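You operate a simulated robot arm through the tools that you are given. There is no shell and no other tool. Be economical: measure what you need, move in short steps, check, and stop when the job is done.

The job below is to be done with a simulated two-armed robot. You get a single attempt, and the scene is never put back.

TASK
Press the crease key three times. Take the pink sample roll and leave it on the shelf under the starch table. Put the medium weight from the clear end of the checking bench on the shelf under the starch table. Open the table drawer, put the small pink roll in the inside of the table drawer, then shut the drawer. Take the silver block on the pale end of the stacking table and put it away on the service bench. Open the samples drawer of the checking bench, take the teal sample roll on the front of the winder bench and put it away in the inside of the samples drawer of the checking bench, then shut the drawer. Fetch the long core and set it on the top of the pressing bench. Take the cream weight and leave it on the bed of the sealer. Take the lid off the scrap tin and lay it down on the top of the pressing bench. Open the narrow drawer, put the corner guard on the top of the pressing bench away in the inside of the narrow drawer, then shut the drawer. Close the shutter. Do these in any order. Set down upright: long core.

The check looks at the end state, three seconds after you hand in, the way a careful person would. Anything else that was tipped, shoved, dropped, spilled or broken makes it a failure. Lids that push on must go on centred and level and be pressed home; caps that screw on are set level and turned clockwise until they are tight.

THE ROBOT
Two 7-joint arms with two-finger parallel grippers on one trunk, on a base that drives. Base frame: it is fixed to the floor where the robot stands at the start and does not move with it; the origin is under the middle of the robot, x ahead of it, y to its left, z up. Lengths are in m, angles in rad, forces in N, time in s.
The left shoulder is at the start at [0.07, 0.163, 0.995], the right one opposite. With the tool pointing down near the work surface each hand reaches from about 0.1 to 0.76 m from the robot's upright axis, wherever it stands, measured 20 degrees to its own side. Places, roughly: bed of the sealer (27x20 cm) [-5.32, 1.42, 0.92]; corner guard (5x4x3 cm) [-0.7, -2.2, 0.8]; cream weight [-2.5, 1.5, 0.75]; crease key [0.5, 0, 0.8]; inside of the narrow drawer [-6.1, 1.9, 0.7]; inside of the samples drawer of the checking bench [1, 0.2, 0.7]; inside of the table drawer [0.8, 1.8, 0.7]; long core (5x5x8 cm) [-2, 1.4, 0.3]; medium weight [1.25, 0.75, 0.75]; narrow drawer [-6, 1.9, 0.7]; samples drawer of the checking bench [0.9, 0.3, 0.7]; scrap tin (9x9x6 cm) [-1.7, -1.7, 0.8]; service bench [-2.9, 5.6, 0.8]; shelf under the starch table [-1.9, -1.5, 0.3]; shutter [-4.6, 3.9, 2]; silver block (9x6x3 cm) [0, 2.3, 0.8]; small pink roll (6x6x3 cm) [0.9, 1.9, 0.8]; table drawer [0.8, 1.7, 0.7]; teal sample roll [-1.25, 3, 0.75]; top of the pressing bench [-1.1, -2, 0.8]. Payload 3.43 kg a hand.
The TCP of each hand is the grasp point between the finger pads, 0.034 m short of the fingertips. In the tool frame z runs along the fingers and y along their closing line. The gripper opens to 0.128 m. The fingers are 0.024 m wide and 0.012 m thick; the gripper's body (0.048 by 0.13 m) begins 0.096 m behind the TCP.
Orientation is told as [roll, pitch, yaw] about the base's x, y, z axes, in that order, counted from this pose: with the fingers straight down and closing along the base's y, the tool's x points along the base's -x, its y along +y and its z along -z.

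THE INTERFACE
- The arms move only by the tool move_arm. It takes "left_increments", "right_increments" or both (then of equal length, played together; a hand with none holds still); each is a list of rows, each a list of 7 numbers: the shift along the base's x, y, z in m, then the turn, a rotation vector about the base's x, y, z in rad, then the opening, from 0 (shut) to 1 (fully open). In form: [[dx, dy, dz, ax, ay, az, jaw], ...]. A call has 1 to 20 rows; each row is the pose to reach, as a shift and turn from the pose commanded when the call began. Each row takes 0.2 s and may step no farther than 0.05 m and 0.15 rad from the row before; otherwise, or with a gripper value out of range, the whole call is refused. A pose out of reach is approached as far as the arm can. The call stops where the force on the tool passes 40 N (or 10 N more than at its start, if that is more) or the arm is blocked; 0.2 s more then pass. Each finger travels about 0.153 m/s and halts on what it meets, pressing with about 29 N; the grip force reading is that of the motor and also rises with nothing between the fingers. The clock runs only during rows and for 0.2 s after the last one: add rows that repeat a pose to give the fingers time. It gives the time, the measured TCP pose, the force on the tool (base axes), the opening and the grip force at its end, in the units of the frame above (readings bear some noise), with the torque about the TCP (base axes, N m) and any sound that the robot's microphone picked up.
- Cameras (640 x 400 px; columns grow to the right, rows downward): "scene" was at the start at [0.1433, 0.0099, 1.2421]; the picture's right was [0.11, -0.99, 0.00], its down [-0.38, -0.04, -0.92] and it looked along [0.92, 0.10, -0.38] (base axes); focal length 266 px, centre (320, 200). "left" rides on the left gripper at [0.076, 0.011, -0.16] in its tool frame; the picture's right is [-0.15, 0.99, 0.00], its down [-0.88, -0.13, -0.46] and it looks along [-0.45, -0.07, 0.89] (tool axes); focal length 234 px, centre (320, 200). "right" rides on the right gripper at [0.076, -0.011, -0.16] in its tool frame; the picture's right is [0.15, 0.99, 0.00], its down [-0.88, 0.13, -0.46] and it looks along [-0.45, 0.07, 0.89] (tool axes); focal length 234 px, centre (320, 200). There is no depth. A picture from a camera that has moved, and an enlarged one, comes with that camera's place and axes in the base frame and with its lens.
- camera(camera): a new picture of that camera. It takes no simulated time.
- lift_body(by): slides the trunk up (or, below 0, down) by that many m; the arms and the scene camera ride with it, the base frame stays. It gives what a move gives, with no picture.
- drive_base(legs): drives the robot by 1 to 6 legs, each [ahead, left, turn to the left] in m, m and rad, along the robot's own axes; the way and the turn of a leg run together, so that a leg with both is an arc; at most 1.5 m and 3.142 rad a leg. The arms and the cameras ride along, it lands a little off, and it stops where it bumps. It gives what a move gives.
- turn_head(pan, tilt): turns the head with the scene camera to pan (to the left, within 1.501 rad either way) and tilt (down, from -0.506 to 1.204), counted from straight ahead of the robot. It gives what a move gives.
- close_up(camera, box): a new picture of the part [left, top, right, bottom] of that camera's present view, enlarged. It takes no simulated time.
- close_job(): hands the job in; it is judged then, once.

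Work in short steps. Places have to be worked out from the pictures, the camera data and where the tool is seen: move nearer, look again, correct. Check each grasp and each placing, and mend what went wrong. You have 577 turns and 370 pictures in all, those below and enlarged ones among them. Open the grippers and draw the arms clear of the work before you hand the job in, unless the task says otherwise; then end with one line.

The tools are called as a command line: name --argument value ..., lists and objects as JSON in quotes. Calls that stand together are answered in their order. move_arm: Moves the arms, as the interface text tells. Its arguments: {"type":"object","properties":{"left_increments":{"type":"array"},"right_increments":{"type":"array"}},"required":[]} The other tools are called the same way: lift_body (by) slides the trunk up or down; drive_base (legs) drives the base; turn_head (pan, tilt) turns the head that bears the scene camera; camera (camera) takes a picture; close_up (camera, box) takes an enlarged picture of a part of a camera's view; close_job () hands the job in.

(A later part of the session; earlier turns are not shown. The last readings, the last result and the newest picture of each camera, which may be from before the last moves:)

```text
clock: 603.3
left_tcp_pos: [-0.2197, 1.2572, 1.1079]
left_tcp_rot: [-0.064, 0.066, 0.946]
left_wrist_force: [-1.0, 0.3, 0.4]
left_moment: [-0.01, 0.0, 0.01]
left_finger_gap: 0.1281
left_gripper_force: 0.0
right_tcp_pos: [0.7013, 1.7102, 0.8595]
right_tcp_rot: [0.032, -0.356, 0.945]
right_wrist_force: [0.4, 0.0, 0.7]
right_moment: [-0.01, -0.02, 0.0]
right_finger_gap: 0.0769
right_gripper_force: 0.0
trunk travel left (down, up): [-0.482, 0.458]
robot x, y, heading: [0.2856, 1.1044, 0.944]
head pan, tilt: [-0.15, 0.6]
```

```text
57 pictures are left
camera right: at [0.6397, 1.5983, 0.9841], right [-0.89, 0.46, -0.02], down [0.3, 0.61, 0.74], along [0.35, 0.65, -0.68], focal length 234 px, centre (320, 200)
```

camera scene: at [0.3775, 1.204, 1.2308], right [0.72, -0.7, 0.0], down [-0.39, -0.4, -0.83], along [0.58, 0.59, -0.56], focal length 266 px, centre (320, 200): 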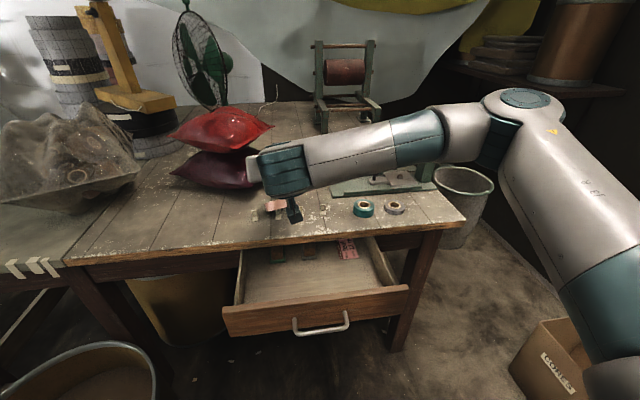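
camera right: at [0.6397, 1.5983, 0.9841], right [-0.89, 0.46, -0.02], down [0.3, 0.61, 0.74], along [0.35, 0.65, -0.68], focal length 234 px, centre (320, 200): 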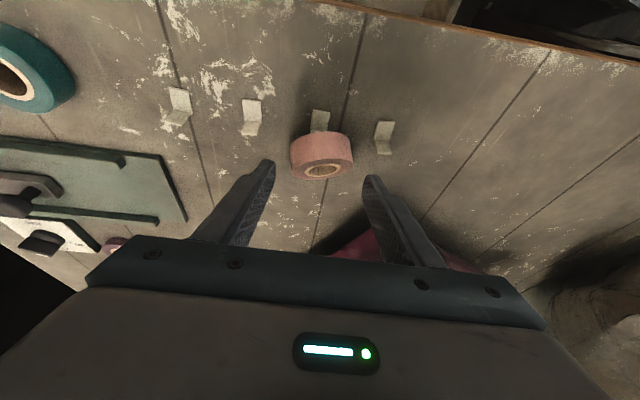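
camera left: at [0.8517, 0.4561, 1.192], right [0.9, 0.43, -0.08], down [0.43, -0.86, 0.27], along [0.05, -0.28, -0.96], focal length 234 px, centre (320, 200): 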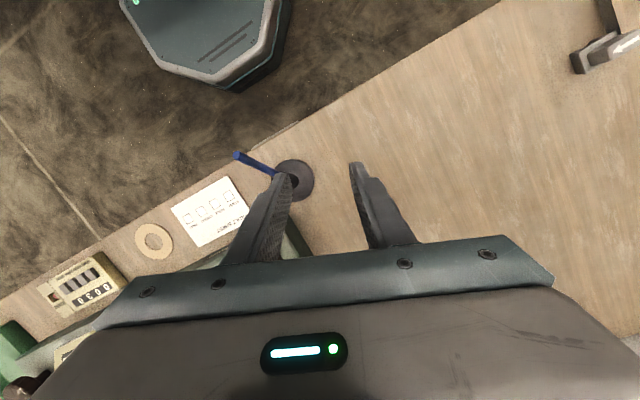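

Centred. Descend, grip sideways and lift slowly.

move_arm --right_increments '[[-0.001, 0.003, -0.02, 0, 0, 0, 0.6], [-0.001, 0.003, -0.035, 0, 0, 0, 0.6], [-0.001, 0.003, -0.044, 0, 0, 0, 0.6], [-0.001, 0.003, -0.044, 0, 0, 0, 0.3], [-0.001, 0.003, -0.044, 0, 0, 0, 0], [-0.001, 0.003, -0.044, 0, 0, 0, 0], [-0.001, 0.003, -0.041, 0, 0, 0, 0], [-0.001, 0.003, -0.036, 0, 0, 0, 0], [-0.001, 0.003, -0.028, 0, 0, 0, 0], [-0.001, 0.003, -0.015, 0, 0, 0, 0], [-0.001, 0.003, 0.0, 0, 0, 0, 0]]'

camera --camera "right"

```text
clock: 605.7
left_tcp_pos: [-0.2213, 1.2574, 1.1073]
left_tcp_rot: [-0.065, 0.067, 0.946]
left_wrist_force: [0.5, -0.5, 0.4]
left_moment: [-0.01, -0.03, 0.0]
left_finger_gap: 0.1281
left_gripper_force: 0.0
right_tcp_pos: [0.701, 1.7157, 0.8614]
right_tcp_rot: [0.032, -0.356, 0.945]
right_wrist_force: [-1.4, -0.1, -0.5]
right_moment: [0.0, 0.0, 0.0]
right_finger_gap: 0.0601
right_gripper_force: 28.7
trunk travel left (down, up): [-0.482, 0.458]
robot x, y, heading: [0.2832, 1.1004, 0.945]
head pan, tilt: [-0.15, 0.6]
```

```text
56 pictures are left
camera right: at [0.6386, 1.6023, 0.9848], right [-0.89, 0.46, -0.02], down [0.3, 0.61, 0.74], along [0.35, 0.65, -0.68], focal length 234 px, centre (320, 200)
```

right: 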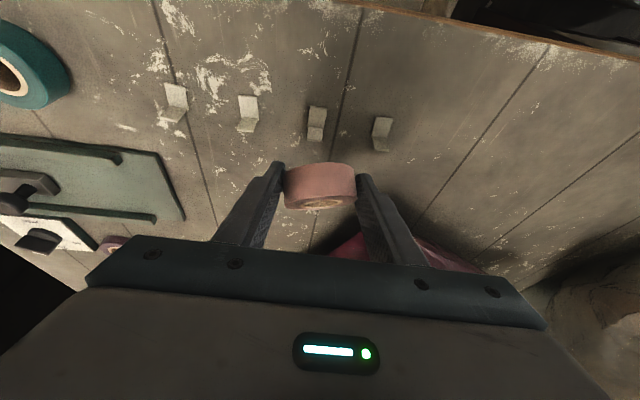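

Held. Raise and carry it over the open drawer.

move_arm --right_increments '[[0, 0, 0.035, 0, 0, 0, 0], [0, 0, 0.07, 0, 0, 0, 0], [-0.02, -0.037, 0.08, 0, 0, 0, 0], [-0.04, -0.075, 0.08, 0, 0, 0, 0], [-0.06, -0.113, 0.08, 0, 0, 0, 0], [-0.08, -0.15, 0.07, 0, 0, 0, 0], [-0.1, -0.187, 0.06, 0, 0, 0, 0], [-0.109, -0.199, 0.03, 0, 0, 0, 0], [-0.109, -0.199, -0.01, 0, 0, 0, 0]]'

camera --camera "right"

camera --camera "scene"

```text
clock: 607.7
left_tcp_pos: [-0.2207, 1.2581, 1.1083]
left_tcp_rot: [-0.066, 0.067, 0.948]
left_wrist_force: [0.8, 0.1, -0.3]
left_moment: [0.01, -0.01, 0.0]
left_finger_gap: 0.1281
left_gripper_force: 0.0
right_tcp_pos: [0.5908, 1.5172, 0.8509]
right_tcp_rot: [0.034, -0.354, 0.944]
right_wrist_force: [-0.1, -0.6, -0.6]
right_moment: [0.0, 0.01, 0.03]
right_finger_gap: 0.0605
right_gripper_force: 28.9
trunk travel left (down, up): [-0.482, 0.458]
robot x, y, heading: [0.2865, 1.1001, 0.946]
head pan, tilt: [-0.15, 0.6]
```

```text
55 pictures are left
camera right: at [0.5308, 1.403, 0.9746], right [-0.89, 0.46, -0.02], down [0.3, 0.61, 0.74], along [0.35, 0.65, -0.68], focal length 234 px, centre (320, 200)
```

right: 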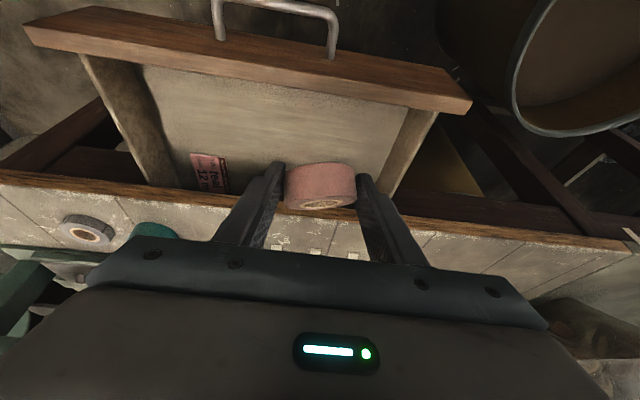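

```text
54 pictures are left
camera scene: at [0.3789, 1.2051, 1.2307], right [0.72, -0.7, 0.0], down [-0.39, -0.4, -0.82], along [0.58, 0.59, -0.57], focal length 266 px, centre (320, 200)
```

scene: 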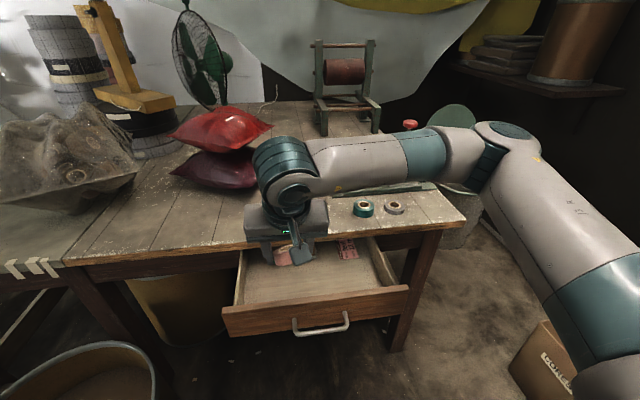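

Directly below is the free middle-left of the drawer. Descend.

move_arm --right_increments '[[0, 0, -0.04, 0, 0, 0, 0], [0, 0, -0.08, 0, 0, 0, 0], [0, 0, -0.11, 0, 0, 0, 0], [0, 0, -0.122, 0, 0, 0, 0], [0, 0, -0.13, 0, 0, 0, 0], [0, 0, -0.138, 0, 0, 0, 0], [0, 0, -0.146, 0, 0, 0, 0], [0, 0, -0.154, 0, 0, 0, 0]]'

camera --camera "right"

```text
clock: 609.4
left_tcp_pos: [-0.2209, 1.2571, 1.1091]
left_tcp_rot: [-0.065, 0.067, 0.947]
left_wrist_force: [0.5, -0.6, 0.3]
left_moment: [-0.05, 0.02, -0.02]
left_finger_gap: 0.128
left_gripper_force: 0.1
right_tcp_pos: [0.5941, 1.5198, 0.7101]
right_tcp_rot: [0.037, -0.373, 0.943]
right_wrist_force: [3.6, -3.6, 23.6]
right_moment: [-0.64, -0.7, 0.12]
right_finger_gap: 0.0604
right_gripper_force: 29.0
trunk travel left (down, up): [-0.482, 0.458]
robot x, y, heading: [0.2847, 1.1011, 0.952]
head pan, tilt: [-0.15, 0.6]
stopped in row 8 (right hand): the force on the tool passed its limit at 49 N (the readings are from after the stop); the commanded pose is now the measured one
```

```text
53 pictures are left
camera right: at [0.5313, 1.4048, 0.8304], right [-0.89, 0.46, -0.02], down [0.29, 0.59, 0.75], along [0.36, 0.66, -0.66], focal length 234 px, centre (320, 200)
```

right: 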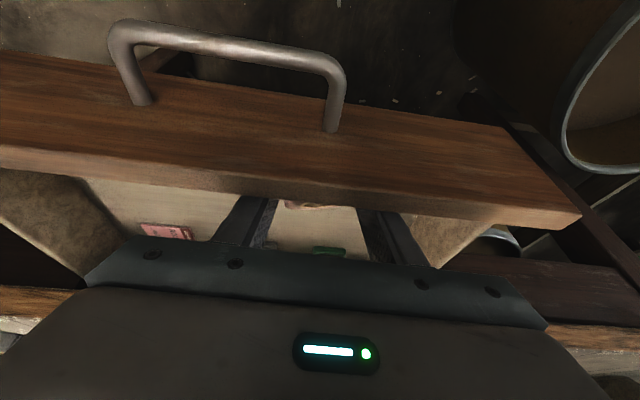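

Contact with the floor. Open and rise.

move_arm --right_increments '[[0, 0, 0.001, 0, 0, 0, 0.55], [0, 0, 0.002, 0, 0, 0, 0.62], [0, 0, 0.002, 0, 0, 0, 0.62], [0, 0, 0.03, 0, 0, 0, 0.62], [0, 0, 0.075, 0, 0, 0, 0.62], [0, 0, 0.12, 0, 0, 0, 0.62], [0, 0, 0.165, 0, 0, 0, 0.5], [0, 0, 0.21, 0, 0, 0, 0.2], [0, 0, 0.25, 0, 0, 0, 0]]'

camera --camera "right"

close_up --camera "scene" --box '[200, 180, 440, 360]'

```text
clock: 611.4
left_tcp_pos: [-0.2207, 1.2575, 1.1076]
left_tcp_rot: [-0.063, 0.067, 0.946]
left_wrist_force: [-0.7, 0.7, 0.2]
left_moment: [0.0, 0.0, 0.01]
left_finger_gap: 0.1278
left_gripper_force: 0.2
right_tcp_pos: [0.5922, 1.5178, 0.9573]
right_tcp_rot: [0.036, -0.366, 0.943]
right_wrist_force: [-0.2, 0.1, -0.6]
right_moment: [0.0, -0.03, -0.02]
right_finger_gap: 0.0
right_gripper_force: 28.7
trunk travel left (down, up): [-0.482, 0.458]
robot x, y, heading: [0.2862, 1.1025, 0.949]
head pan, tilt: [-0.15, 0.6]
```

```text
52 pictures are left
camera right: at [0.5294, 1.4044, 1.0786], right [-0.89, 0.46, -0.02], down [0.29, 0.6, 0.75], along [0.35, 0.66, -0.67], focal length 234 px, centre (320, 200)
```

right: 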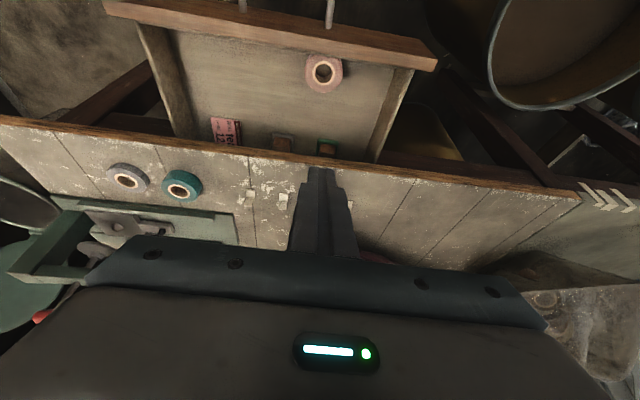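

```text
2.22 times, centred on (320, 270) of scene
camera zoom: at [0.3777, 1.2044, 1.2307], right [0.72, -0.7, 0.0], down [-0.39, -0.4, -0.83], along [0.58, 0.59, -0.56], focal length 590 px, centre (320, 44)
```

zoom: 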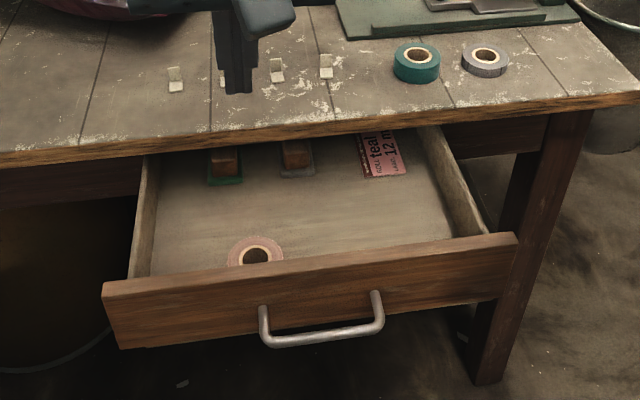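

The pink roll lies flat in the drawer. I back the base, straighten the tool, and place the closed fingers outside the handle bar to push it shut.

drive_base --legs '[[-0.2, 0, 0]]'

move_arm --right_increments '[[0.015, 0.0, -0.03, -0.075, 0.054, 0, 0], [0.03, 0.0, -0.06, -0.15, 0.107, 0, 0], [0.045, 0.005, -0.09, -0.225, 0.16, 0, 0], [0.06, 0.01, -0.12, -0.297, 0.214, 0, 0], [0.07, 0.012, -0.16, -0.297, 0.214, 0, 0], [0.07, 0.012, -0.2, -0.297, 0.214, 0, 0], [0.07, 0.012, -0.222, -0.297, 0.214, 0, 0]]'

camera --camera "right"

```text
clock: 613.0
left_tcp_pos: [-0.3388, 1.0916, 1.1074]
left_tcp_rot: [-0.064, 0.067, 0.948]
left_wrist_force: [0.3, -0.9, -0.1]
left_moment: [0.01, 0.0, 0.04]
left_finger_gap: 0.1281
left_gripper_force: 0.0
right_tcp_pos: [0.4747, 1.3542, 0.9579]
right_tcp_rot: [0.035, -0.366, 0.942]
right_wrist_force: [-0.3, -0.4, -0.2]
right_moment: [0.0, -0.02, -0.01]
right_finger_gap: 0.0
right_gripper_force: 29.0
trunk travel left (down, up): [-0.482, 0.458]
robot x, y, heading: [0.1654, 0.934, 0.95]
head pan, tilt: [-0.15, 0.6]
```

```text
clock: 614.6
left_tcp_pos: [-0.34, 1.093, 1.1078]
left_tcp_rot: [-0.064, 0.065, 0.947]
left_wrist_force: [-0.4, 0.8, 0.0]
left_moment: [0.0, 0.0, -0.02]
left_finger_gap: 0.1281
left_gripper_force: 0.0
right_tcp_pos: [0.5441, 1.3663, 0.7335]
right_tcp_rot: [0.034, -0.001, 0.946]
right_wrist_force: [-0.2, -0.7, -0.3]
right_moment: [0.03, 0.0, 0.0]
right_finger_gap: 0.0
right_gripper_force: 28.9
trunk travel left (down, up): [-0.482, 0.458]
robot x, y, heading: [0.168, 0.937, 0.946]
head pan, tilt: [-0.15, 0.6]
```

```text
50 pictures are left
camera right: at [0.5127, 1.2949, 0.8933], right [-0.89, 0.46, 0.03], down [0.42, 0.78, 0.46], along [0.19, 0.42, -0.89], focal length 234 px, centre (320, 200)
```

right: 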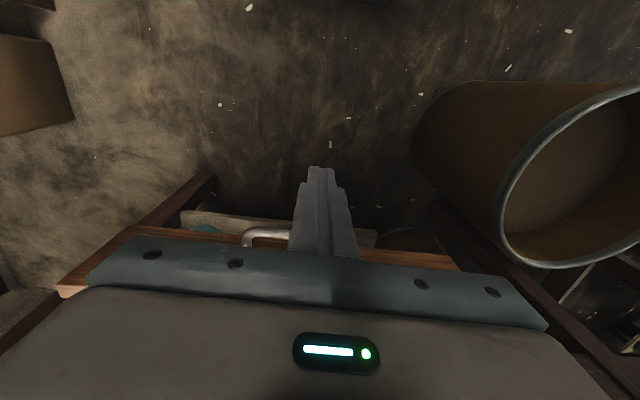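

Shift 2.5 cm to the right to be centred on the bar, then push by driving forward.

move_arm --right_increments '[[0.01, -0.0073, 0, 0, 0, 0, 0], [0.02, -0.0146, 0, 0, 0, 0, 0]]'

drive_base --legs '[[0.12, 0, 0]]'

drive_base --legs '[[0.09, 0, 0]]'

camera --camera "scene"

```text
clock: 615.2
left_tcp_pos: [-0.3381, 1.093, 1.1074]
left_tcp_rot: [-0.065, 0.066, 0.948]
left_wrist_force: [-0.4, 0.9, -0.1]
left_moment: [0.01, 0.01, -0.02]
left_finger_gap: 0.128
left_gripper_force: 0.0
right_tcp_pos: [0.5643, 1.352, 0.7325]
right_tcp_rot: [0.034, 0.0, 0.946]
right_wrist_force: [-0.1, -0.6, 0.3]
right_moment: [-0.02, 0.03, 0.02]
right_finger_gap: 0.0001
right_gripper_force: 28.6
trunk travel left (down, up): [-0.482, 0.458]
robot x, y, heading: [0.1677, 0.9381, 0.948]
head pan, tilt: [-0.15, 0.6]
```

```text
clock: 616.5
left_tcp_pos: [-0.2681, 1.191, 1.1079]
left_tcp_rot: [-0.065, 0.066, 0.946]
left_wrist_force: [-0.3, 1.0, 0.2]
left_moment: [-0.03, 0.04, 0.02]
left_finger_gap: 0.128
left_gripper_force: 0.0
right_tcp_pos: [0.6358, 1.4502, 0.7331]
right_tcp_rot: [0.035, 0.0, 0.943]
right_wrist_force: [-0.7, -0.2, -0.7]
right_moment: [0.01, 0.02, 0.02]
right_finger_gap: 0.0
right_gripper_force: 29.0
trunk travel left (down, up): [-0.482, 0.458]
robot x, y, heading: [0.2427, 1.0359, 0.944]
head pan, tilt: [-0.15, 0.6]
```

```text
clock: 617.8
left_tcp_pos: [-0.2138, 1.2667, 1.1077]
left_tcp_rot: [-0.066, 0.065, 0.948]
left_wrist_force: [0.5, 0.2, 0.3]
left_moment: [0.02, -0.02, 0.03]
left_finger_gap: 0.1281
left_gripper_force: 0.1
right_tcp_pos: [0.6916, 1.5263, 0.7371]
right_tcp_rot: [0.038, -0.007, 0.943]
right_wrist_force: [0.6, 0.6, 1.0]
right_moment: [-0.02, -0.01, 0.0]
right_finger_gap: 0.0001
right_gripper_force: 29.2
trunk travel left (down, up): [-0.482, 0.458]
robot x, y, heading: [0.2916, 1.1082, 0.942]
head pan, tilt: [-0.15, 0.6]
stopped in leg 1: the force on the tool passed its limit at 42 N (the readings are from after the stop); the commanded pose is now the measured one
```

```text
49 pictures are left
camera scene: at [0.3849, 1.2133, 1.2305], right [0.72, -0.7, 0.0], down [-0.39, -0.4, -0.82], along [0.58, 0.59, -0.57], focal length 266 px, centre (320, 200)
```

scene: 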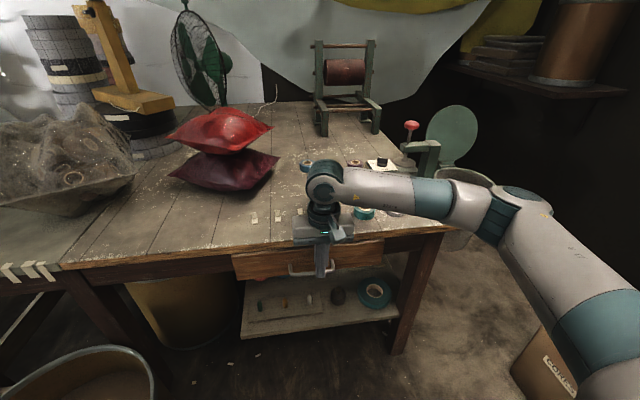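

Nearly closed; push the last bit with the arm.

move_arm --right_increments '[[0.0035, 0.0049, 0, 0, 0, 0, 0], [0.007, 0.0097, 0, 0, 0, 0, 0], [0.0105, 0.0146, 0, 0, 0, 0, 0], [0.014, 0.0195, 0, 0, 0, 0, 0]]'

camera --camera "right"

close_up --camera "scene" --box '[200, 190, 440, 330]'

```text
clock: 618.8
left_tcp_pos: [-0.2146, 1.2646, 1.108]
left_tcp_rot: [-0.063, 0.066, 0.946]
left_wrist_force: [0.3, -0.9, -0.6]
left_moment: [0.01, -0.02, 0.04]
left_finger_gap: 0.128
left_gripper_force: 0.0
right_tcp_pos: [0.7052, 1.5449, 0.737]
right_tcp_rot: [0.038, -0.006, 0.943]
right_wrist_force: [0.3, -0.4, 3.4]
right_moment: [0.0, -0.02, -0.02]
right_finger_gap: 0.0
right_gripper_force: 28.4
trunk travel left (down, up): [-0.482, 0.458]
robot x, y, heading: [0.2919, 1.1123, 0.946]
head pan, tilt: [-0.15, 0.6]
```

```text
48 pictures are left
camera right: at [0.6721, 1.4721, 0.8966], right [-0.89, 0.46, 0.04], down [0.42, 0.78, 0.47], along [0.19, 0.43, -0.88], focal length 234 px, centre (320, 200)
```

right: 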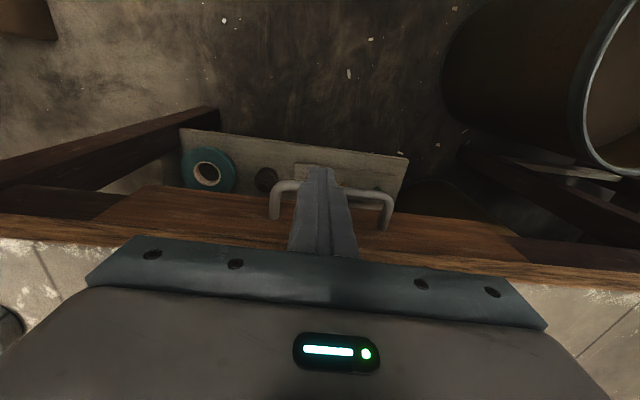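

```text
2.67 times, centred on (320, 260) of scene
camera zoom: at [0.3847, 1.213, 1.2307], right [0.72, -0.7, 0.0], down [-0.39, -0.4, -0.83], along [0.58, 0.59, -0.56], focal length 708 px, centre (320, 40)
```

zoom: 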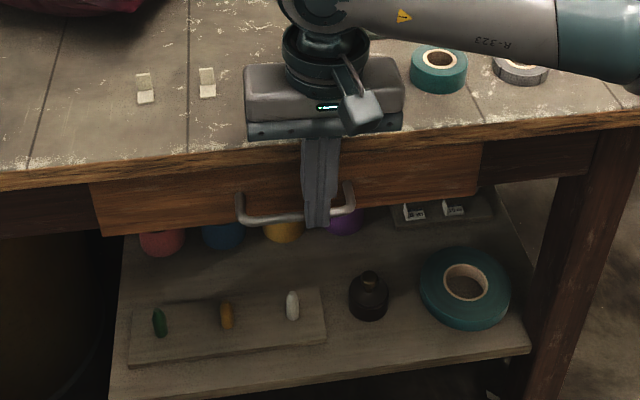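

To be sure, I back off, lower the fingers 2 cm and push squarely on the bar until it resists.

move_arm --right_increments '[[-0.012, -0.0162, 0, 0, 0, 0, 0], [-0.0234, -0.0324, 0, 0, 0, 0, 0], [-0.0234, -0.0324, -0.022, 0, 0, 0, 0], [-0.0176, -0.0243, -0.022, 0, 0, 0, 0], [-0.0117, -0.0162, -0.022, 0, 0, 0, 0], [-0.0059, -0.0081, -0.022, 0, 0, 0, 0], [0, 0, -0.022, 0, 0, 0, 0], [0.0059, 0.0081, -0.022, 0, 0, 0, 0]]'

camera --camera "right"

```text
clock: 620.6
left_tcp_pos: [-0.2164, 1.2627, 1.1071]
left_tcp_rot: [-0.064, 0.063, 0.947]
left_wrist_force: [-0.7, -0.6, 0.7]
left_moment: [-0.01, 0.01, -0.02]
left_finger_gap: 0.1279
left_gripper_force: 0.0
right_tcp_pos: [0.7066, 1.5484, 0.7155]
right_tcp_rot: [0.035, -0.001, 0.946]
right_wrist_force: [-21.9, -35.8, 1.2]
right_moment: [-0.31, 0.69, 0.02]
right_finger_gap: 0.0
right_gripper_force: 29.1
trunk travel left (down, up): [-0.482, 0.458]
robot x, y, heading: [0.2894, 1.1059, 0.945]
head pan, tilt: [-0.15, 0.6]
```

```text
46 pictures are left
camera right: at [0.6747, 1.4756, 0.8749], right [-0.89, 0.46, 0.04], down [0.42, 0.78, 0.46], along [0.18, 0.42, -0.89], focal length 234 px, centre (320, 200)
```

right: 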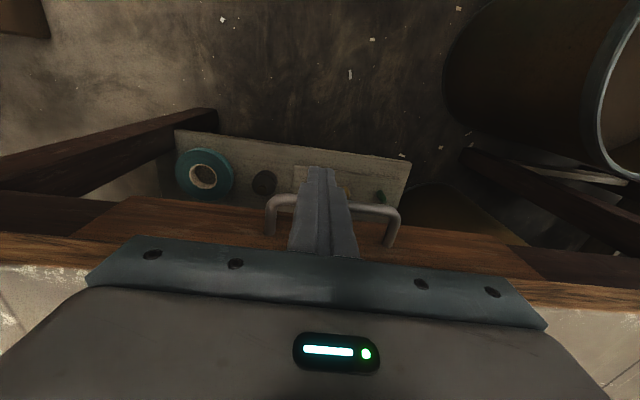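

Firm resistance with the front flush: the table drawer is shut. Retreat the hand.

move_arm --right_increments '[[-0.0234, -0.0324, 0, 0, 0, 0, 0], [-0.035, -0.0486, 0.035, 0, 0, 0, 0.3], [-0.04, -0.055, 0.08, 0, 0, 0, 0.6], [-0.045, -0.06, 0.125, 0, 0, 0, 1], [-0.05, -0.065, 0.17, 0, 0, 0, 1], [-0.055, -0.07, 0.215, 0, 0, 0, 1], [-0.06, -0.075, 0.26, 0, 0, 0, 1], [-0.065, -0.08, 0.305, 0, 0, 0, 1], [-0.07, -0.09, 0.345, 0, 0, 0, 1]]'

drive_base --legs '[[-0.47, -0.03, 0], [0.02, 0.98, 0], [0, 0, -0.395]]'

turn_head --pan 0.3 --tilt 0.4

camera --camera "scene"

```text
clock: 622.6
left_tcp_pos: [-0.2163, 1.2657, 1.1076]
left_tcp_rot: [-0.065, 0.065, 0.945]
left_wrist_force: [-0.2, -0.1, 0.3]
left_moment: [0.04, -0.01, 0.01]
left_finger_gap: 0.128
left_gripper_force: 0.1
right_tcp_pos: [0.6408, 1.4616, 1.0605]
right_tcp_rot: [0.037, -0.007, 0.943]
right_wrist_force: [-0.8, -1.4, -0.3]
right_moment: [0.01, -0.04, -0.02]
right_finger_gap: 0.1282
right_gripper_force: 0.1
trunk travel left (down, up): [-0.482, 0.458]
robot x, y, heading: [0.2932, 1.1105, 0.946]
head pan, tilt: [-0.15, 0.6]
```

```text
clock: 631.2
left_tcp_pos: [-1.1476, 1.6295, 1.1082]
left_tcp_rot: [-0.064, 0.066, 0.553]
left_wrist_force: [0.5, 0.6, -0.4]
left_moment: [0.0, 0.02, -0.04]
left_finger_gap: 0.1281
left_gripper_force: 0.0
right_tcp_pos: [-0.2803, 1.4831, 1.0599]
right_tcp_rot: [0.037, -0.01, 0.547]
right_wrist_force: [-0.3, -0.4, 0.1]
right_moment: [0.01, -0.02, 0.03]
right_finger_gap: 0.1279
right_gripper_force: 0.1
trunk travel left (down, up): [-0.482, 0.458]
robot x, y, heading: [-0.7373, 1.2941, 0.553]
head pan, tilt: [-0.15, 0.6]
```

```text
clock: 632.1
left_tcp_pos: [-1.1469, 1.6294, 1.1089]
left_tcp_rot: [-0.067, 0.067, 0.553]
left_wrist_force: [-0.3, 0.0, -0.7]
left_moment: [0.01, -0.02, 0.0]
left_finger_gap: 0.1282
left_gripper_force: 0.0
right_tcp_pos: [-0.2808, 1.4816, 1.0591]
right_tcp_rot: [0.035, -0.006, 0.548]
right_wrist_force: [0.0, 0.3, -0.8]
right_moment: [0.01, 0.03, 0.04]
right_finger_gap: 0.1283
right_gripper_force: 0.2
trunk travel left (down, up): [-0.482, 0.458]
robot x, y, heading: [-0.7376, 1.2899, 0.551]
head pan, tilt: [0.3, 0.4]
```

```text
45 pictures are left
camera scene: at [-0.6338, 1.3854, 1.2489], right [0.75, -0.66, 0.0], down [-0.26, -0.29, -0.92], along [0.61, 0.69, -0.39], focal length 266 px, centre (320, 200)
```

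scene: 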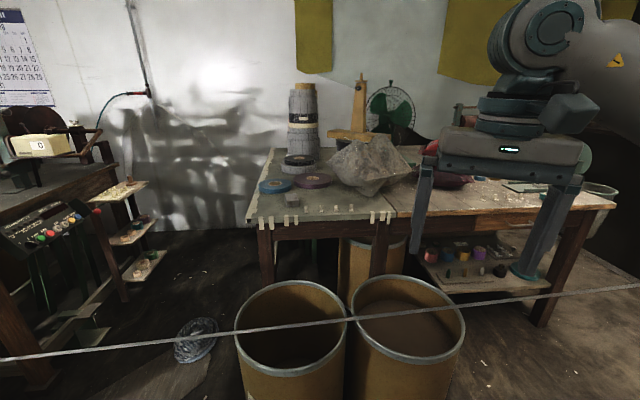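

Silver block triangulated at (-0.022, 2.284, 0.794). I drive to about (-0.80, 1.98), beside the first barrel and just south of the strap.

drive_base --legs '[[0.15, 0.31, 0], [0.158, 0.31, -0.05]]'

turn_head --pan -0.1 --tilt 0.55

camera --camera "scene"

```text
clock: 636.2
left_tcp_pos: [-1.1814, 2.3354, 1.1081]
left_tcp_rot: [-0.065, 0.068, 0.502]
left_wrist_force: [0.3, 0.5, 0.1]
left_moment: [-0.01, 0.01, 0.0]
left_finger_gap: 0.1279
left_gripper_force: 0.1
right_tcp_pos: [-0.3233, 2.1445, 1.0607]
right_tcp_rot: [0.037, -0.007, 0.495]
right_wrist_force: [0.3, -0.3, -0.1]
right_moment: [-0.02, -0.04, 0.0]
right_finger_gap: 0.1278
right_gripper_force: 0.1
trunk travel left (down, up): [-0.482, 0.458]
robot x, y, heading: [-0.7878, 1.9744, 0.501]
head pan, tilt: [0.3, 0.4]
```

```text
clock: 637.1
left_tcp_pos: [-1.1804, 2.3362, 1.1079]
left_tcp_rot: [-0.065, 0.067, 0.5]
left_wrist_force: [-0.5, 0.3, -0.3]
left_moment: [0.0, -0.01, 0.0]
left_finger_gap: 0.1278
left_gripper_force: 0.0
right_tcp_pos: [-0.3231, 2.1445, 1.0602]
right_tcp_rot: [0.038, -0.007, 0.495]
right_wrist_force: [0.6, 0.1, 0.6]
right_moment: [0.01, 0.0, 0.0]
right_finger_gap: 0.1283
right_gripper_force: 0.0
trunk travel left (down, up): [-0.482, 0.458]
robot x, y, heading: [-0.7895, 1.9747, 0.499]
head pan, tilt: [-0.099, 0.55]
```

```text
44 pictures are left
camera scene: at [-0.6631, 2.0352, 1.2352], right [0.39, -0.92, 0.0], down [-0.48, -0.21, -0.85], along [0.78, 0.34, -0.52], focal length 266 px, centre (320, 200)
```

scene: 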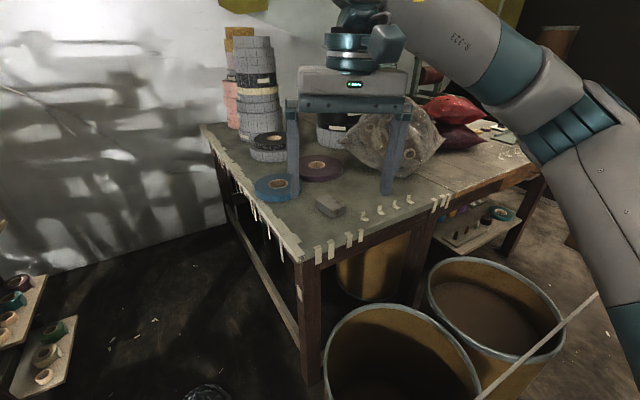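

Zoom on the block for its orientation.

close_up --camera "scene" --box '[270, 160, 410, 250]'

```text
4.44 times, centred on (340, 205) of scene
camera zoom: at [-0.6631, 2.0352, 1.2352], right [0.39, -0.92, 0.0], down [-0.48, -0.21, -0.85], along [0.78, 0.34, -0.52], focal length 1180 px, centre (231, 178)
```

zoom: 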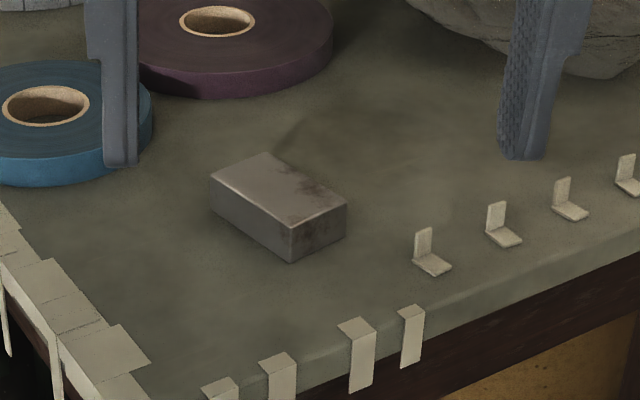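

Block centre (-0.016, 2.275), long side along 62°. I approach with closing across its 6 cm width: yaw to 1.10, then pitch 0.7.

move_arm --right_increments '[[0.035, 0.009, 0, 0, 0, 0.12, 0.8], [0.07, 0.018, 0, 0, 0, 0.24, 0.65], [0.105, 0.027, 0, 0, 0, 0.36, 0.62], [0.14, 0.036, 0, 0, 0, 0.48, 0.62], [0.175, 0.045, 0, 0, 0, 0.605, 0.62], [0.2, 0.052, 0, 0, 0, 0.605, 0.62]]'

move_arm --right_increments '[[0.012, 0.004, -0.025, 0.125, -0.064, 0, 0.62], [0.025, 0.008, -0.05, 0.25, -0.127, 0, 0.62], [0.04, 0.012, -0.075, 0.375, -0.191, 0, 0.62], [0.055, 0.016, -0.1, 0.5, -0.254, 0, 0.62], [0.078, 0.02, -0.13, 0.624, -0.318, 0, 0.62], [0.078, 0.02, -0.13, 0.624, -0.318, 0, 0.62]]'

camera --camera "right"

```text
clock: 638.5
left_tcp_pos: [-1.1815, 2.3368, 1.1081]
left_tcp_rot: [-0.065, 0.067, 0.502]
left_wrist_force: [-0.2, 0.3, -0.7]
left_moment: [-0.01, 0.0, -0.02]
left_finger_gap: 0.1284
left_gripper_force: 0.2
right_tcp_pos: [-0.1227, 2.1978, 1.0595]
right_tcp_rot: [0.038, -0.009, 1.1]
right_wrist_force: [-0.1, 1.1, 0.7]
right_moment: [0.0, 0.01, 0.01]
right_finger_gap: 0.0794
right_gripper_force: 0.0
trunk travel left (down, up): [-0.482, 0.458]
robot x, y, heading: [-0.7881, 1.9728, 0.506]
head pan, tilt: [-0.099, 0.55]
```

```text
clock: 639.9
left_tcp_pos: [-1.1826, 2.3361, 1.1084]
left_tcp_rot: [-0.063, 0.067, 0.501]
left_wrist_force: [-0.3, 0.1, 0.1]
left_moment: [-0.02, 0.0, -0.01]
left_finger_gap: 0.128
left_gripper_force: 0.1
right_tcp_pos: [-0.0462, 2.2174, 0.9307]
right_tcp_rot: [0.033, -0.709, 1.104]
right_wrist_force: [0.0, 0.2, 0.3]
right_moment: [-0.02, -0.02, -0.03]
right_finger_gap: 0.0795
right_gripper_force: 0.1
trunk travel left (down, up): [-0.482, 0.458]
robot x, y, heading: [-0.7894, 1.9764, 0.503]
head pan, tilt: [-0.099, 0.55]
```

```text
42 pictures are left
camera right: at [-0.1054, 2.0653, 1.0031], right [-0.94, 0.33, -0.07], down [0.06, 0.38, 0.92], along [0.33, 0.86, -0.38], focal length 234 px, centre (320, 200)
```

right: 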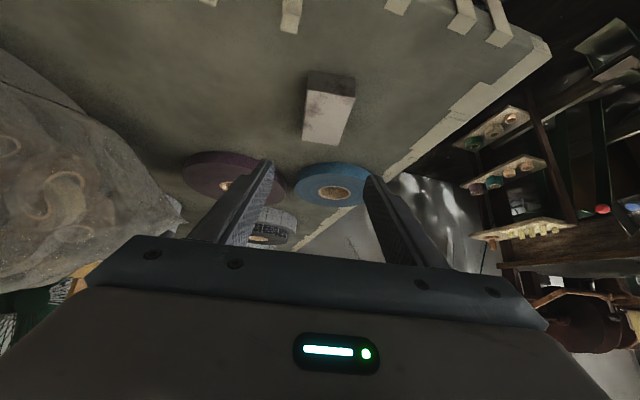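

Block is lined up. Descend around it and grip.

move_arm --right_increments '[[0.006, 0.015, -0.03, 0, 0, 0, 0.62], [0.012, 0.03, -0.06, 0, 0, 0, 0.62], [0.0167, 0.0406, -0.09, 0, 0, 0, 0.62], [0.0167, 0.0406, -0.108, 0, 0, 0, 0.62], [0.0167, 0.0406, -0.114, 0, 0, 0, 0.62], [0.0167, 0.0406, -0.118, 0, 0, 0, 0.62]]'

camera --camera "right"

```text
clock: 641.3
left_tcp_pos: [-1.1816, 2.3353, 1.1084]
left_tcp_rot: [-0.066, 0.066, 0.5]
left_wrist_force: [0.2, -0.1, 0.5]
left_moment: [-0.01, 0.02, 0.04]
left_finger_gap: 0.1278
left_gripper_force: 0.0
right_tcp_pos: [-0.0298, 2.2558, 0.8146]
right_tcp_rot: [0.034, -0.71, 1.104]
right_wrist_force: [0.4, -1.8, 10.6]
right_moment: [-0.1, -0.42, -0.07]
right_finger_gap: 0.0793
right_gripper_force: 0.1
trunk travel left (down, up): [-0.482, 0.458]
robot x, y, heading: [-0.7864, 1.9748, 0.504]
head pan, tilt: [-0.099, 0.55]
```

```text
41 pictures are left
camera right: at [-0.0885, 2.105, 0.8863], right [-0.94, 0.33, -0.07], down [0.06, 0.38, 0.92], along [0.33, 0.87, -0.38], focal length 234 px, centre (320, 200)
```

right: 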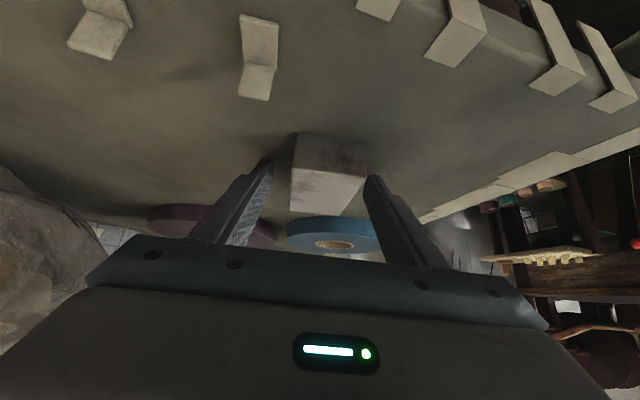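

move_arm --right_increments '[[0, 0, 0.003, 0, 0, 0, 0.5], [0, 0, 0.003, 0, 0, 0, 0.3], [0, 0, 0.003, 0, 0, 0, 0.1], [0, 0, 0.003, 0, 0, 0, 0], [0, 0, 0.003, 0, 0, 0, 0], [0, 0, 0.007, 0, 0, 0, 0], [0, 0, 0.013, 0, 0, 0, 0], [0, 0, 0.022, 0, 0, 0, 0], [0, 0, 0.035, 0, 0, 0, 0], [0, 0, 0.05, 0, 0, 0, 0]]'

camera --camera "right"

```text
clock: 643.5
left_tcp_pos: [-1.1821, 2.3351, 1.1088]
left_tcp_rot: [-0.066, 0.067, 0.502]
left_wrist_force: [0.4, -0.1, -0.1]
left_moment: [0.01, 0.01, 0.01]
left_finger_gap: 0.128
left_gripper_force: 0.0
right_tcp_pos: [-0.0275, 2.2578, 0.8615]
right_tcp_rot: [0.034, -0.707, 1.1]
right_wrist_force: [0.3, 0.1, -5.2]
right_moment: [-0.12, 0.04, -0.01]
right_finger_gap: 0.0518
right_gripper_force: 28.8
trunk travel left (down, up): [-0.482, 0.458]
robot x, y, heading: [-0.7904, 1.9753, 0.502]
head pan, tilt: [-0.099, 0.55]
```

```text
40 pictures are left
camera right: at [-0.0875, 2.1058, 0.9339], right [-0.94, 0.33, -0.07], down [0.07, 0.38, 0.92], along [0.33, 0.86, -0.38], focal length 234 px, centre (320, 200)
```

right: 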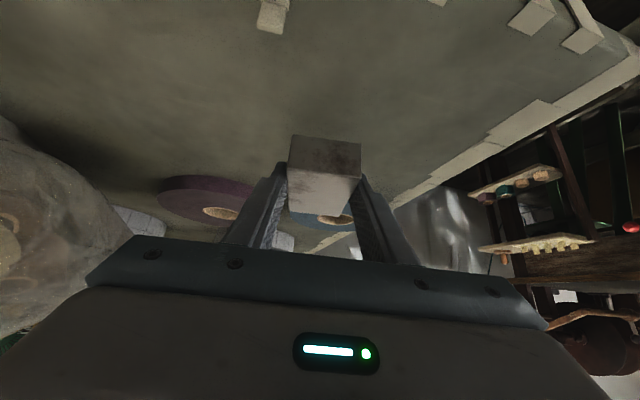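

Held (about 0.5 kg). Raise and retract toward the robot.

move_arm --right_increments '[[0, 0, 0.03, 0, 0, 0, 0], [0, 0, 0.06, 0, 0, 0, 0], [-0.03, -0.02, 0.085, 0, 0, 0, 0], [-0.06, -0.042, 0.11, 0, 0, 0, 0], [-0.092, -0.064, 0.135, 0, 0, 0, 0], [-0.124, -0.086, 0.16, 0, 0, 0, 0], [-0.156, -0.108, 0.18, 0, 0, 0, 0], [-0.19, -0.13, 0.2, 0, 0, 0, 0], [-0.222, -0.152, 0.22, 0, 0, 0, 0], [-0.253, -0.174, 0.23, 0, 0, 0, 0]]'

camera --camera "right"

```text
clock: 645.7
left_tcp_pos: [-1.1809, 2.3348, 1.1071]
left_tcp_rot: [-0.065, 0.065, 0.502]
left_wrist_force: [-0.1, -0.1, -0.1]
left_moment: [0.0, 0.02, -0.02]
left_finger_gap: 0.1281
left_gripper_force: 0.1
right_tcp_pos: [-0.2819, 2.0835, 1.092]
right_tcp_rot: [0.036, -0.708, 1.101]
right_wrist_force: [-1.6, -0.2, -5.9]
right_moment: [-0.12, 0.08, 0.02]
right_finger_gap: 0.0519
right_gripper_force: 28.8
trunk travel left (down, up): [-0.482, 0.458]
robot x, y, heading: [-0.7937, 1.9741, 0.504]
head pan, tilt: [-0.099, 0.55]
```

```text
39 pictures are left
camera right: at [-0.3412, 1.9303, 1.1643], right [-0.94, 0.33, -0.07], down [0.07, 0.38, 0.92], along [0.33, 0.86, -0.38], focal length 234 px, centre (320, 200)
```

right: 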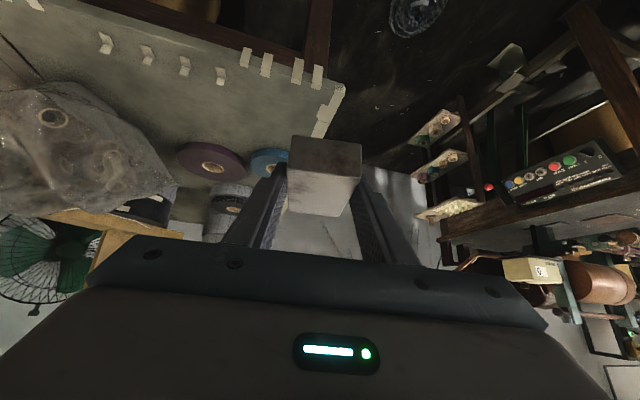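

Stable. Drive the long way round (south of the weights table, then north along the west side).

drive_base --legs '[[-0.278, -0.616, 0], [-0.804, -0.299, 0], [-0.933, 0.172, 0], [-0.474, 1.004, 0], [0.628, 1.138, 0], [0.531, 0.963, 0]]'

turn_head --pan 1.0 --tilt 0.3

camera --camera "scene"

```text
clock: 674.8
left_tcp_pos: [-3.4507, 3.7796, 1.1072]
left_tcp_rot: [-0.065, 0.066, 0.495]
left_wrist_force: [-0.8, -0.7, 0.1]
left_moment: [-0.03, -0.03, 0.05]
left_finger_gap: 0.128
left_gripper_force: 0.1
right_tcp_pos: [-2.5532, 3.521, 1.0921]
right_tcp_rot: [0.034, -0.707, 1.098]
right_wrist_force: [0.8, 0.0, -6.2]
right_moment: [-0.1, 0.01, 0.02]
right_finger_gap: 0.0517
right_gripper_force: 29.3
trunk travel left (down, up): [-0.482, 0.458]
robot x, y, heading: [-3.0648, 3.4143, 0.497]
head pan, tilt: [-0.099, 0.55]
```

```text
clock: 676.1
left_tcp_pos: [-3.4512, 3.7777, 1.1078]
left_tcp_rot: [-0.065, 0.066, 0.496]
left_wrist_force: [0.7, -0.4, 0.0]
left_moment: [0.01, -0.04, 0.04]
left_finger_gap: 0.1279
left_gripper_force: 0.0
right_tcp_pos: [-2.5525, 3.5198, 1.092]
right_tcp_rot: [0.035, -0.708, 1.095]
right_wrist_force: [-0.6, -0.1, -5.5]
right_moment: [-0.12, 0.04, -0.01]
right_finger_gap: 0.0518
right_gripper_force: 28.9
trunk travel left (down, up): [-0.482, 0.458]
robot x, y, heading: [-3.0616, 3.4186, 0.497]
head pan, tilt: [1.0, 0.3]
```

```text
38 pictures are left
camera scene: at [-3.0109, 3.5331, 1.2581], right [1.0, -0.07, 0.0], down [-0.02, -0.3, -0.96], along [0.07, 0.95, -0.3], focal length 266 px, centre (320, 200)
```

scene: 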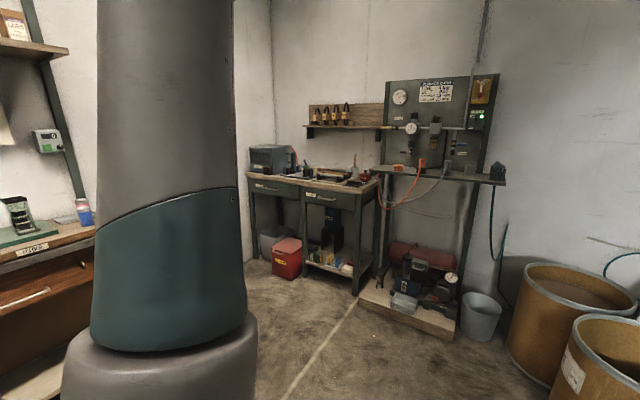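

Zoom on the service bench top.

close_up --camera "scene" --box '[230, 130, 400, 230]'

```text
3.76 times, centred on (315, 180) of scene
camera zoom: at [-3.0109, 3.5331, 1.2581], right [1.0, -0.07, 0.0], down [-0.02, -0.3, -0.96], along [0.07, 0.95, -0.3], focal length 1000 px, centre (339, 275)
```

zoom: 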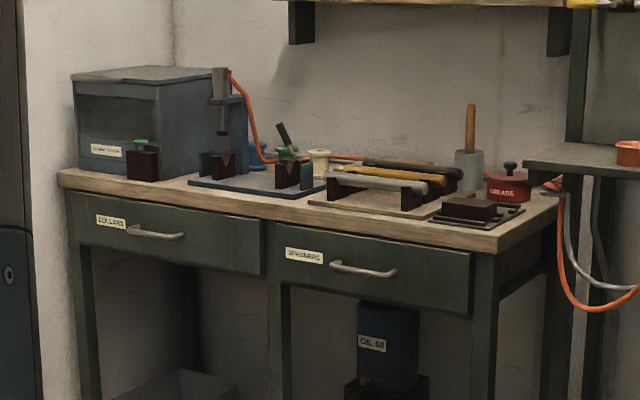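

Free space is limited; I drive closer to the service bench and turn to face it.

drive_base --legs '[[0.5, 1.0, 0], [0, 0, 0.449]]'

turn_head --pan 0.1 --tilt 0.5

camera --camera "scene"

```text
clock: 683.1
left_tcp_pos: [-3.6157, 4.6916, 1.1086]
left_tcp_rot: [-0.066, 0.067, 0.954]
left_wrist_force: [0.8, 0.6, 0.2]
left_moment: [0.03, -0.03, 0.02]
left_finger_gap: 0.1277
left_gripper_force: 0.0
right_tcp_pos: [-2.6971, 4.8588, 1.0918]
right_tcp_rot: [0.035, -0.707, 1.553]
right_wrist_force: [0.2, 0.9, -5.8]
right_moment: [-0.11, -0.02, 0.02]
right_finger_gap: 0.0515
right_gripper_force: 28.8
trunk travel left (down, up): [-0.482, 0.458]
robot x, y, heading: [-3.1072, 4.541, 0.956]
head pan, tilt: [1.0, 0.3]
```

```text
clock: 684.4
left_tcp_pos: [-3.6156, 4.692, 1.1084]
left_tcp_rot: [-0.064, 0.068, 0.955]
left_wrist_force: [0.1, -0.3, 0.7]
left_moment: [0.0, 0.02, 0.01]
left_finger_gap: 0.1279
left_gripper_force: 0.1
right_tcp_pos: [-2.6977, 4.8586, 1.0921]
right_tcp_rot: [0.034, -0.705, 1.554]
right_wrist_force: [-0.6, -0.2, -5.4]
right_moment: [-0.14, 0.04, 0.03]
right_finger_gap: 0.052
right_gripper_force: 28.8
trunk travel left (down, up): [-0.482, 0.458]
robot x, y, heading: [-3.1076, 4.5384, 0.962]
head pan, tilt: [0.099, 0.499]
```

```text
36 pictures are left
camera scene: at [-3.033, 4.6596, 1.2397], right [0.87, -0.49, 0.0], down [-0.24, -0.42, -0.88], along [0.43, 0.76, -0.48], focal length 266 px, centre (320, 200)
```

scene: 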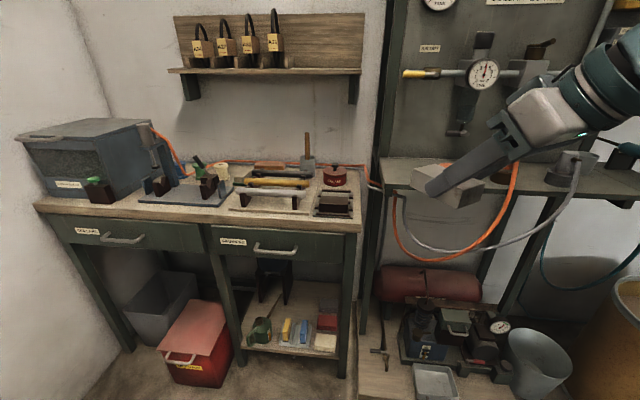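

close_up --camera "scene" --box '[20, 140, 380, 250]'

```text
1.78 times, centred on (200, 195) of scene
camera zoom: at [-3.033, 4.6596, 1.2397], right [0.87, -0.49, 0.0], down [-0.24, -0.42, -0.88], along [0.43, 0.76, -0.48], focal length 472 px, centre (533, 209)
```

zoom: 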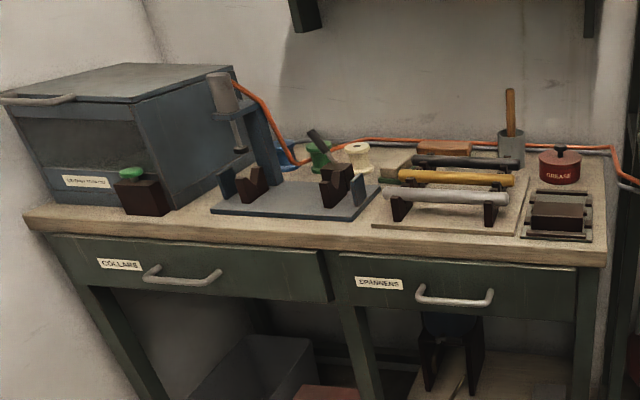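

The free strip is in front of the fixture plate, about 9 cm deep, so the block must lie along the bench edge. I reposition the base so the held block comes in with the right orientation.

drive_base --legs '[[0.1, -0.139, 0], [0, 0, 0.955], [0.09, 0.16, 0]]'

turn_head --pan -0.1 --tilt 0.6

camera --camera "scene"

```text
clock: 689.4
left_tcp_pos: [-3.5344, 4.2434, 1.108]
left_tcp_rot: [-0.065, 0.066, 1.915]
left_wrist_force: [0.2, 0.3, 0.0]
left_moment: [-0.01, -0.03, -0.02]
left_finger_gap: 0.1278
left_gripper_force: 0.0
right_tcp_pos: [-3.1448, 5.0921, 1.09]
right_tcp_rot: [0.034, -0.705, 2.517]
right_wrist_force: [-0.6, -0.2, -5.2]
right_moment: [-0.07, -0.1, -0.05]
right_finger_gap: 0.0518
right_gripper_force: 29.4
trunk travel left (down, up): [-0.482, 0.458]
robot x, y, heading: [-3.1174, 4.571, 1.918]
head pan, tilt: [0.099, 0.499]
```

```text
clock: 690.1
left_tcp_pos: [-3.5336, 4.2431, 1.1089]
left_tcp_rot: [-0.064, 0.066, 1.916]
left_wrist_force: [0.6, -0.8, 0.2]
left_moment: [-0.02, -0.01, 0.06]
left_finger_gap: 0.1277
left_gripper_force: 0.1
right_tcp_pos: [-3.1446, 5.0922, 1.0903]
right_tcp_rot: [0.035, -0.705, 2.516]
right_wrist_force: [0.3, 0.3, -6.1]
right_moment: [-0.04, -0.12, 0.04]
right_finger_gap: 0.0519
right_gripper_force: 29.0
trunk travel left (down, up): [-0.482, 0.458]
robot x, y, heading: [-3.12, 4.5686, 1.919]
head pan, tilt: [-0.099, 0.6]
```

```text
34 pictures are left
camera scene: at [-3.1556, 4.7051, 1.2307], right [0.97, 0.25, 0.0], down [0.14, -0.55, -0.83], along [-0.2, 0.8, -0.56], focal length 266 px, centre (320, 200)
```

scene: 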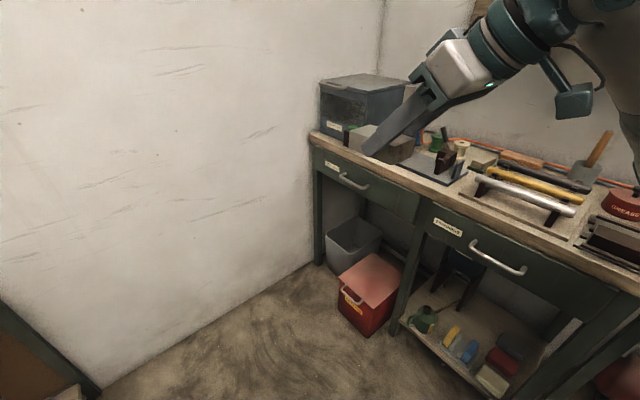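

I correct the base sideways by 0.32 m to the right.

drive_base --legs '[[0.02, -0.32, 0]]'

turn_head --pan 0.1 --tilt 0.6

camera --camera "scene"

```text
clock: 692.2
left_tcp_pos: [-3.2732, 4.3379, 1.1005]
left_tcp_rot: [-0.079, 0.058, 1.918]
left_wrist_force: [0.7, -0.4, 0.7]
left_moment: [0.03, 0.01, 0.02]
left_finger_gap: 0.1277
left_gripper_force: 0.2
right_tcp_pos: [-2.8924, 5.1867, 1.0936]
right_tcp_rot: [0.019, -0.689, 2.544]
right_wrist_force: [0.7, -0.5, -5.1]
right_moment: [-0.06, -0.09, -0.01]
right_finger_gap: 0.0521
right_gripper_force: 29.0
trunk travel left (down, up): [-0.482, 0.458]
robot x, y, heading: [-2.8482, 4.6836, 1.924]
head pan, tilt: [-0.099, 0.6]
stopped in leg 1: the robot was blocked; the commanded pose is now the measured one
```

```text
clock: 692.9
left_tcp_pos: [-3.274, 4.3385, 1.0958]
left_tcp_rot: [-0.082, 0.057, 1.918]
left_wrist_force: [-0.1, 0.0, 0.3]
left_moment: [0.0, 0.02, 0.01]
left_finger_gap: 0.128
left_gripper_force: 0.1
right_tcp_pos: [-2.8926, 5.1878, 1.0925]
right_tcp_rot: [0.019, -0.691, 2.541]
right_wrist_force: [-0.2, 0.2, -4.6]
right_moment: [-0.04, -0.09, 0.0]
right_finger_gap: 0.0516
right_gripper_force: 29.0
trunk travel left (down, up): [-0.482, 0.458]
robot x, y, heading: [-2.8456, 4.6878, 1.927]
head pan, tilt: [0.099, 0.6]
```

```text
33 pictures are left
camera scene: at [-2.9161, 4.794, 1.2318], right [0.9, 0.43, 0.02], down [0.26, -0.5, -0.83], along [-0.35, 0.75, -0.56], focal length 266 px, centre (320, 200)
```

scene: 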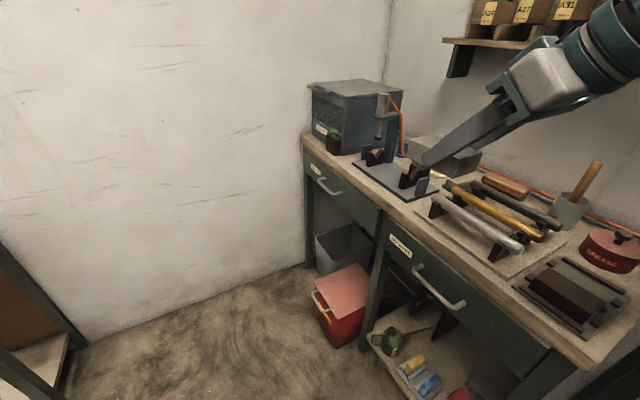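

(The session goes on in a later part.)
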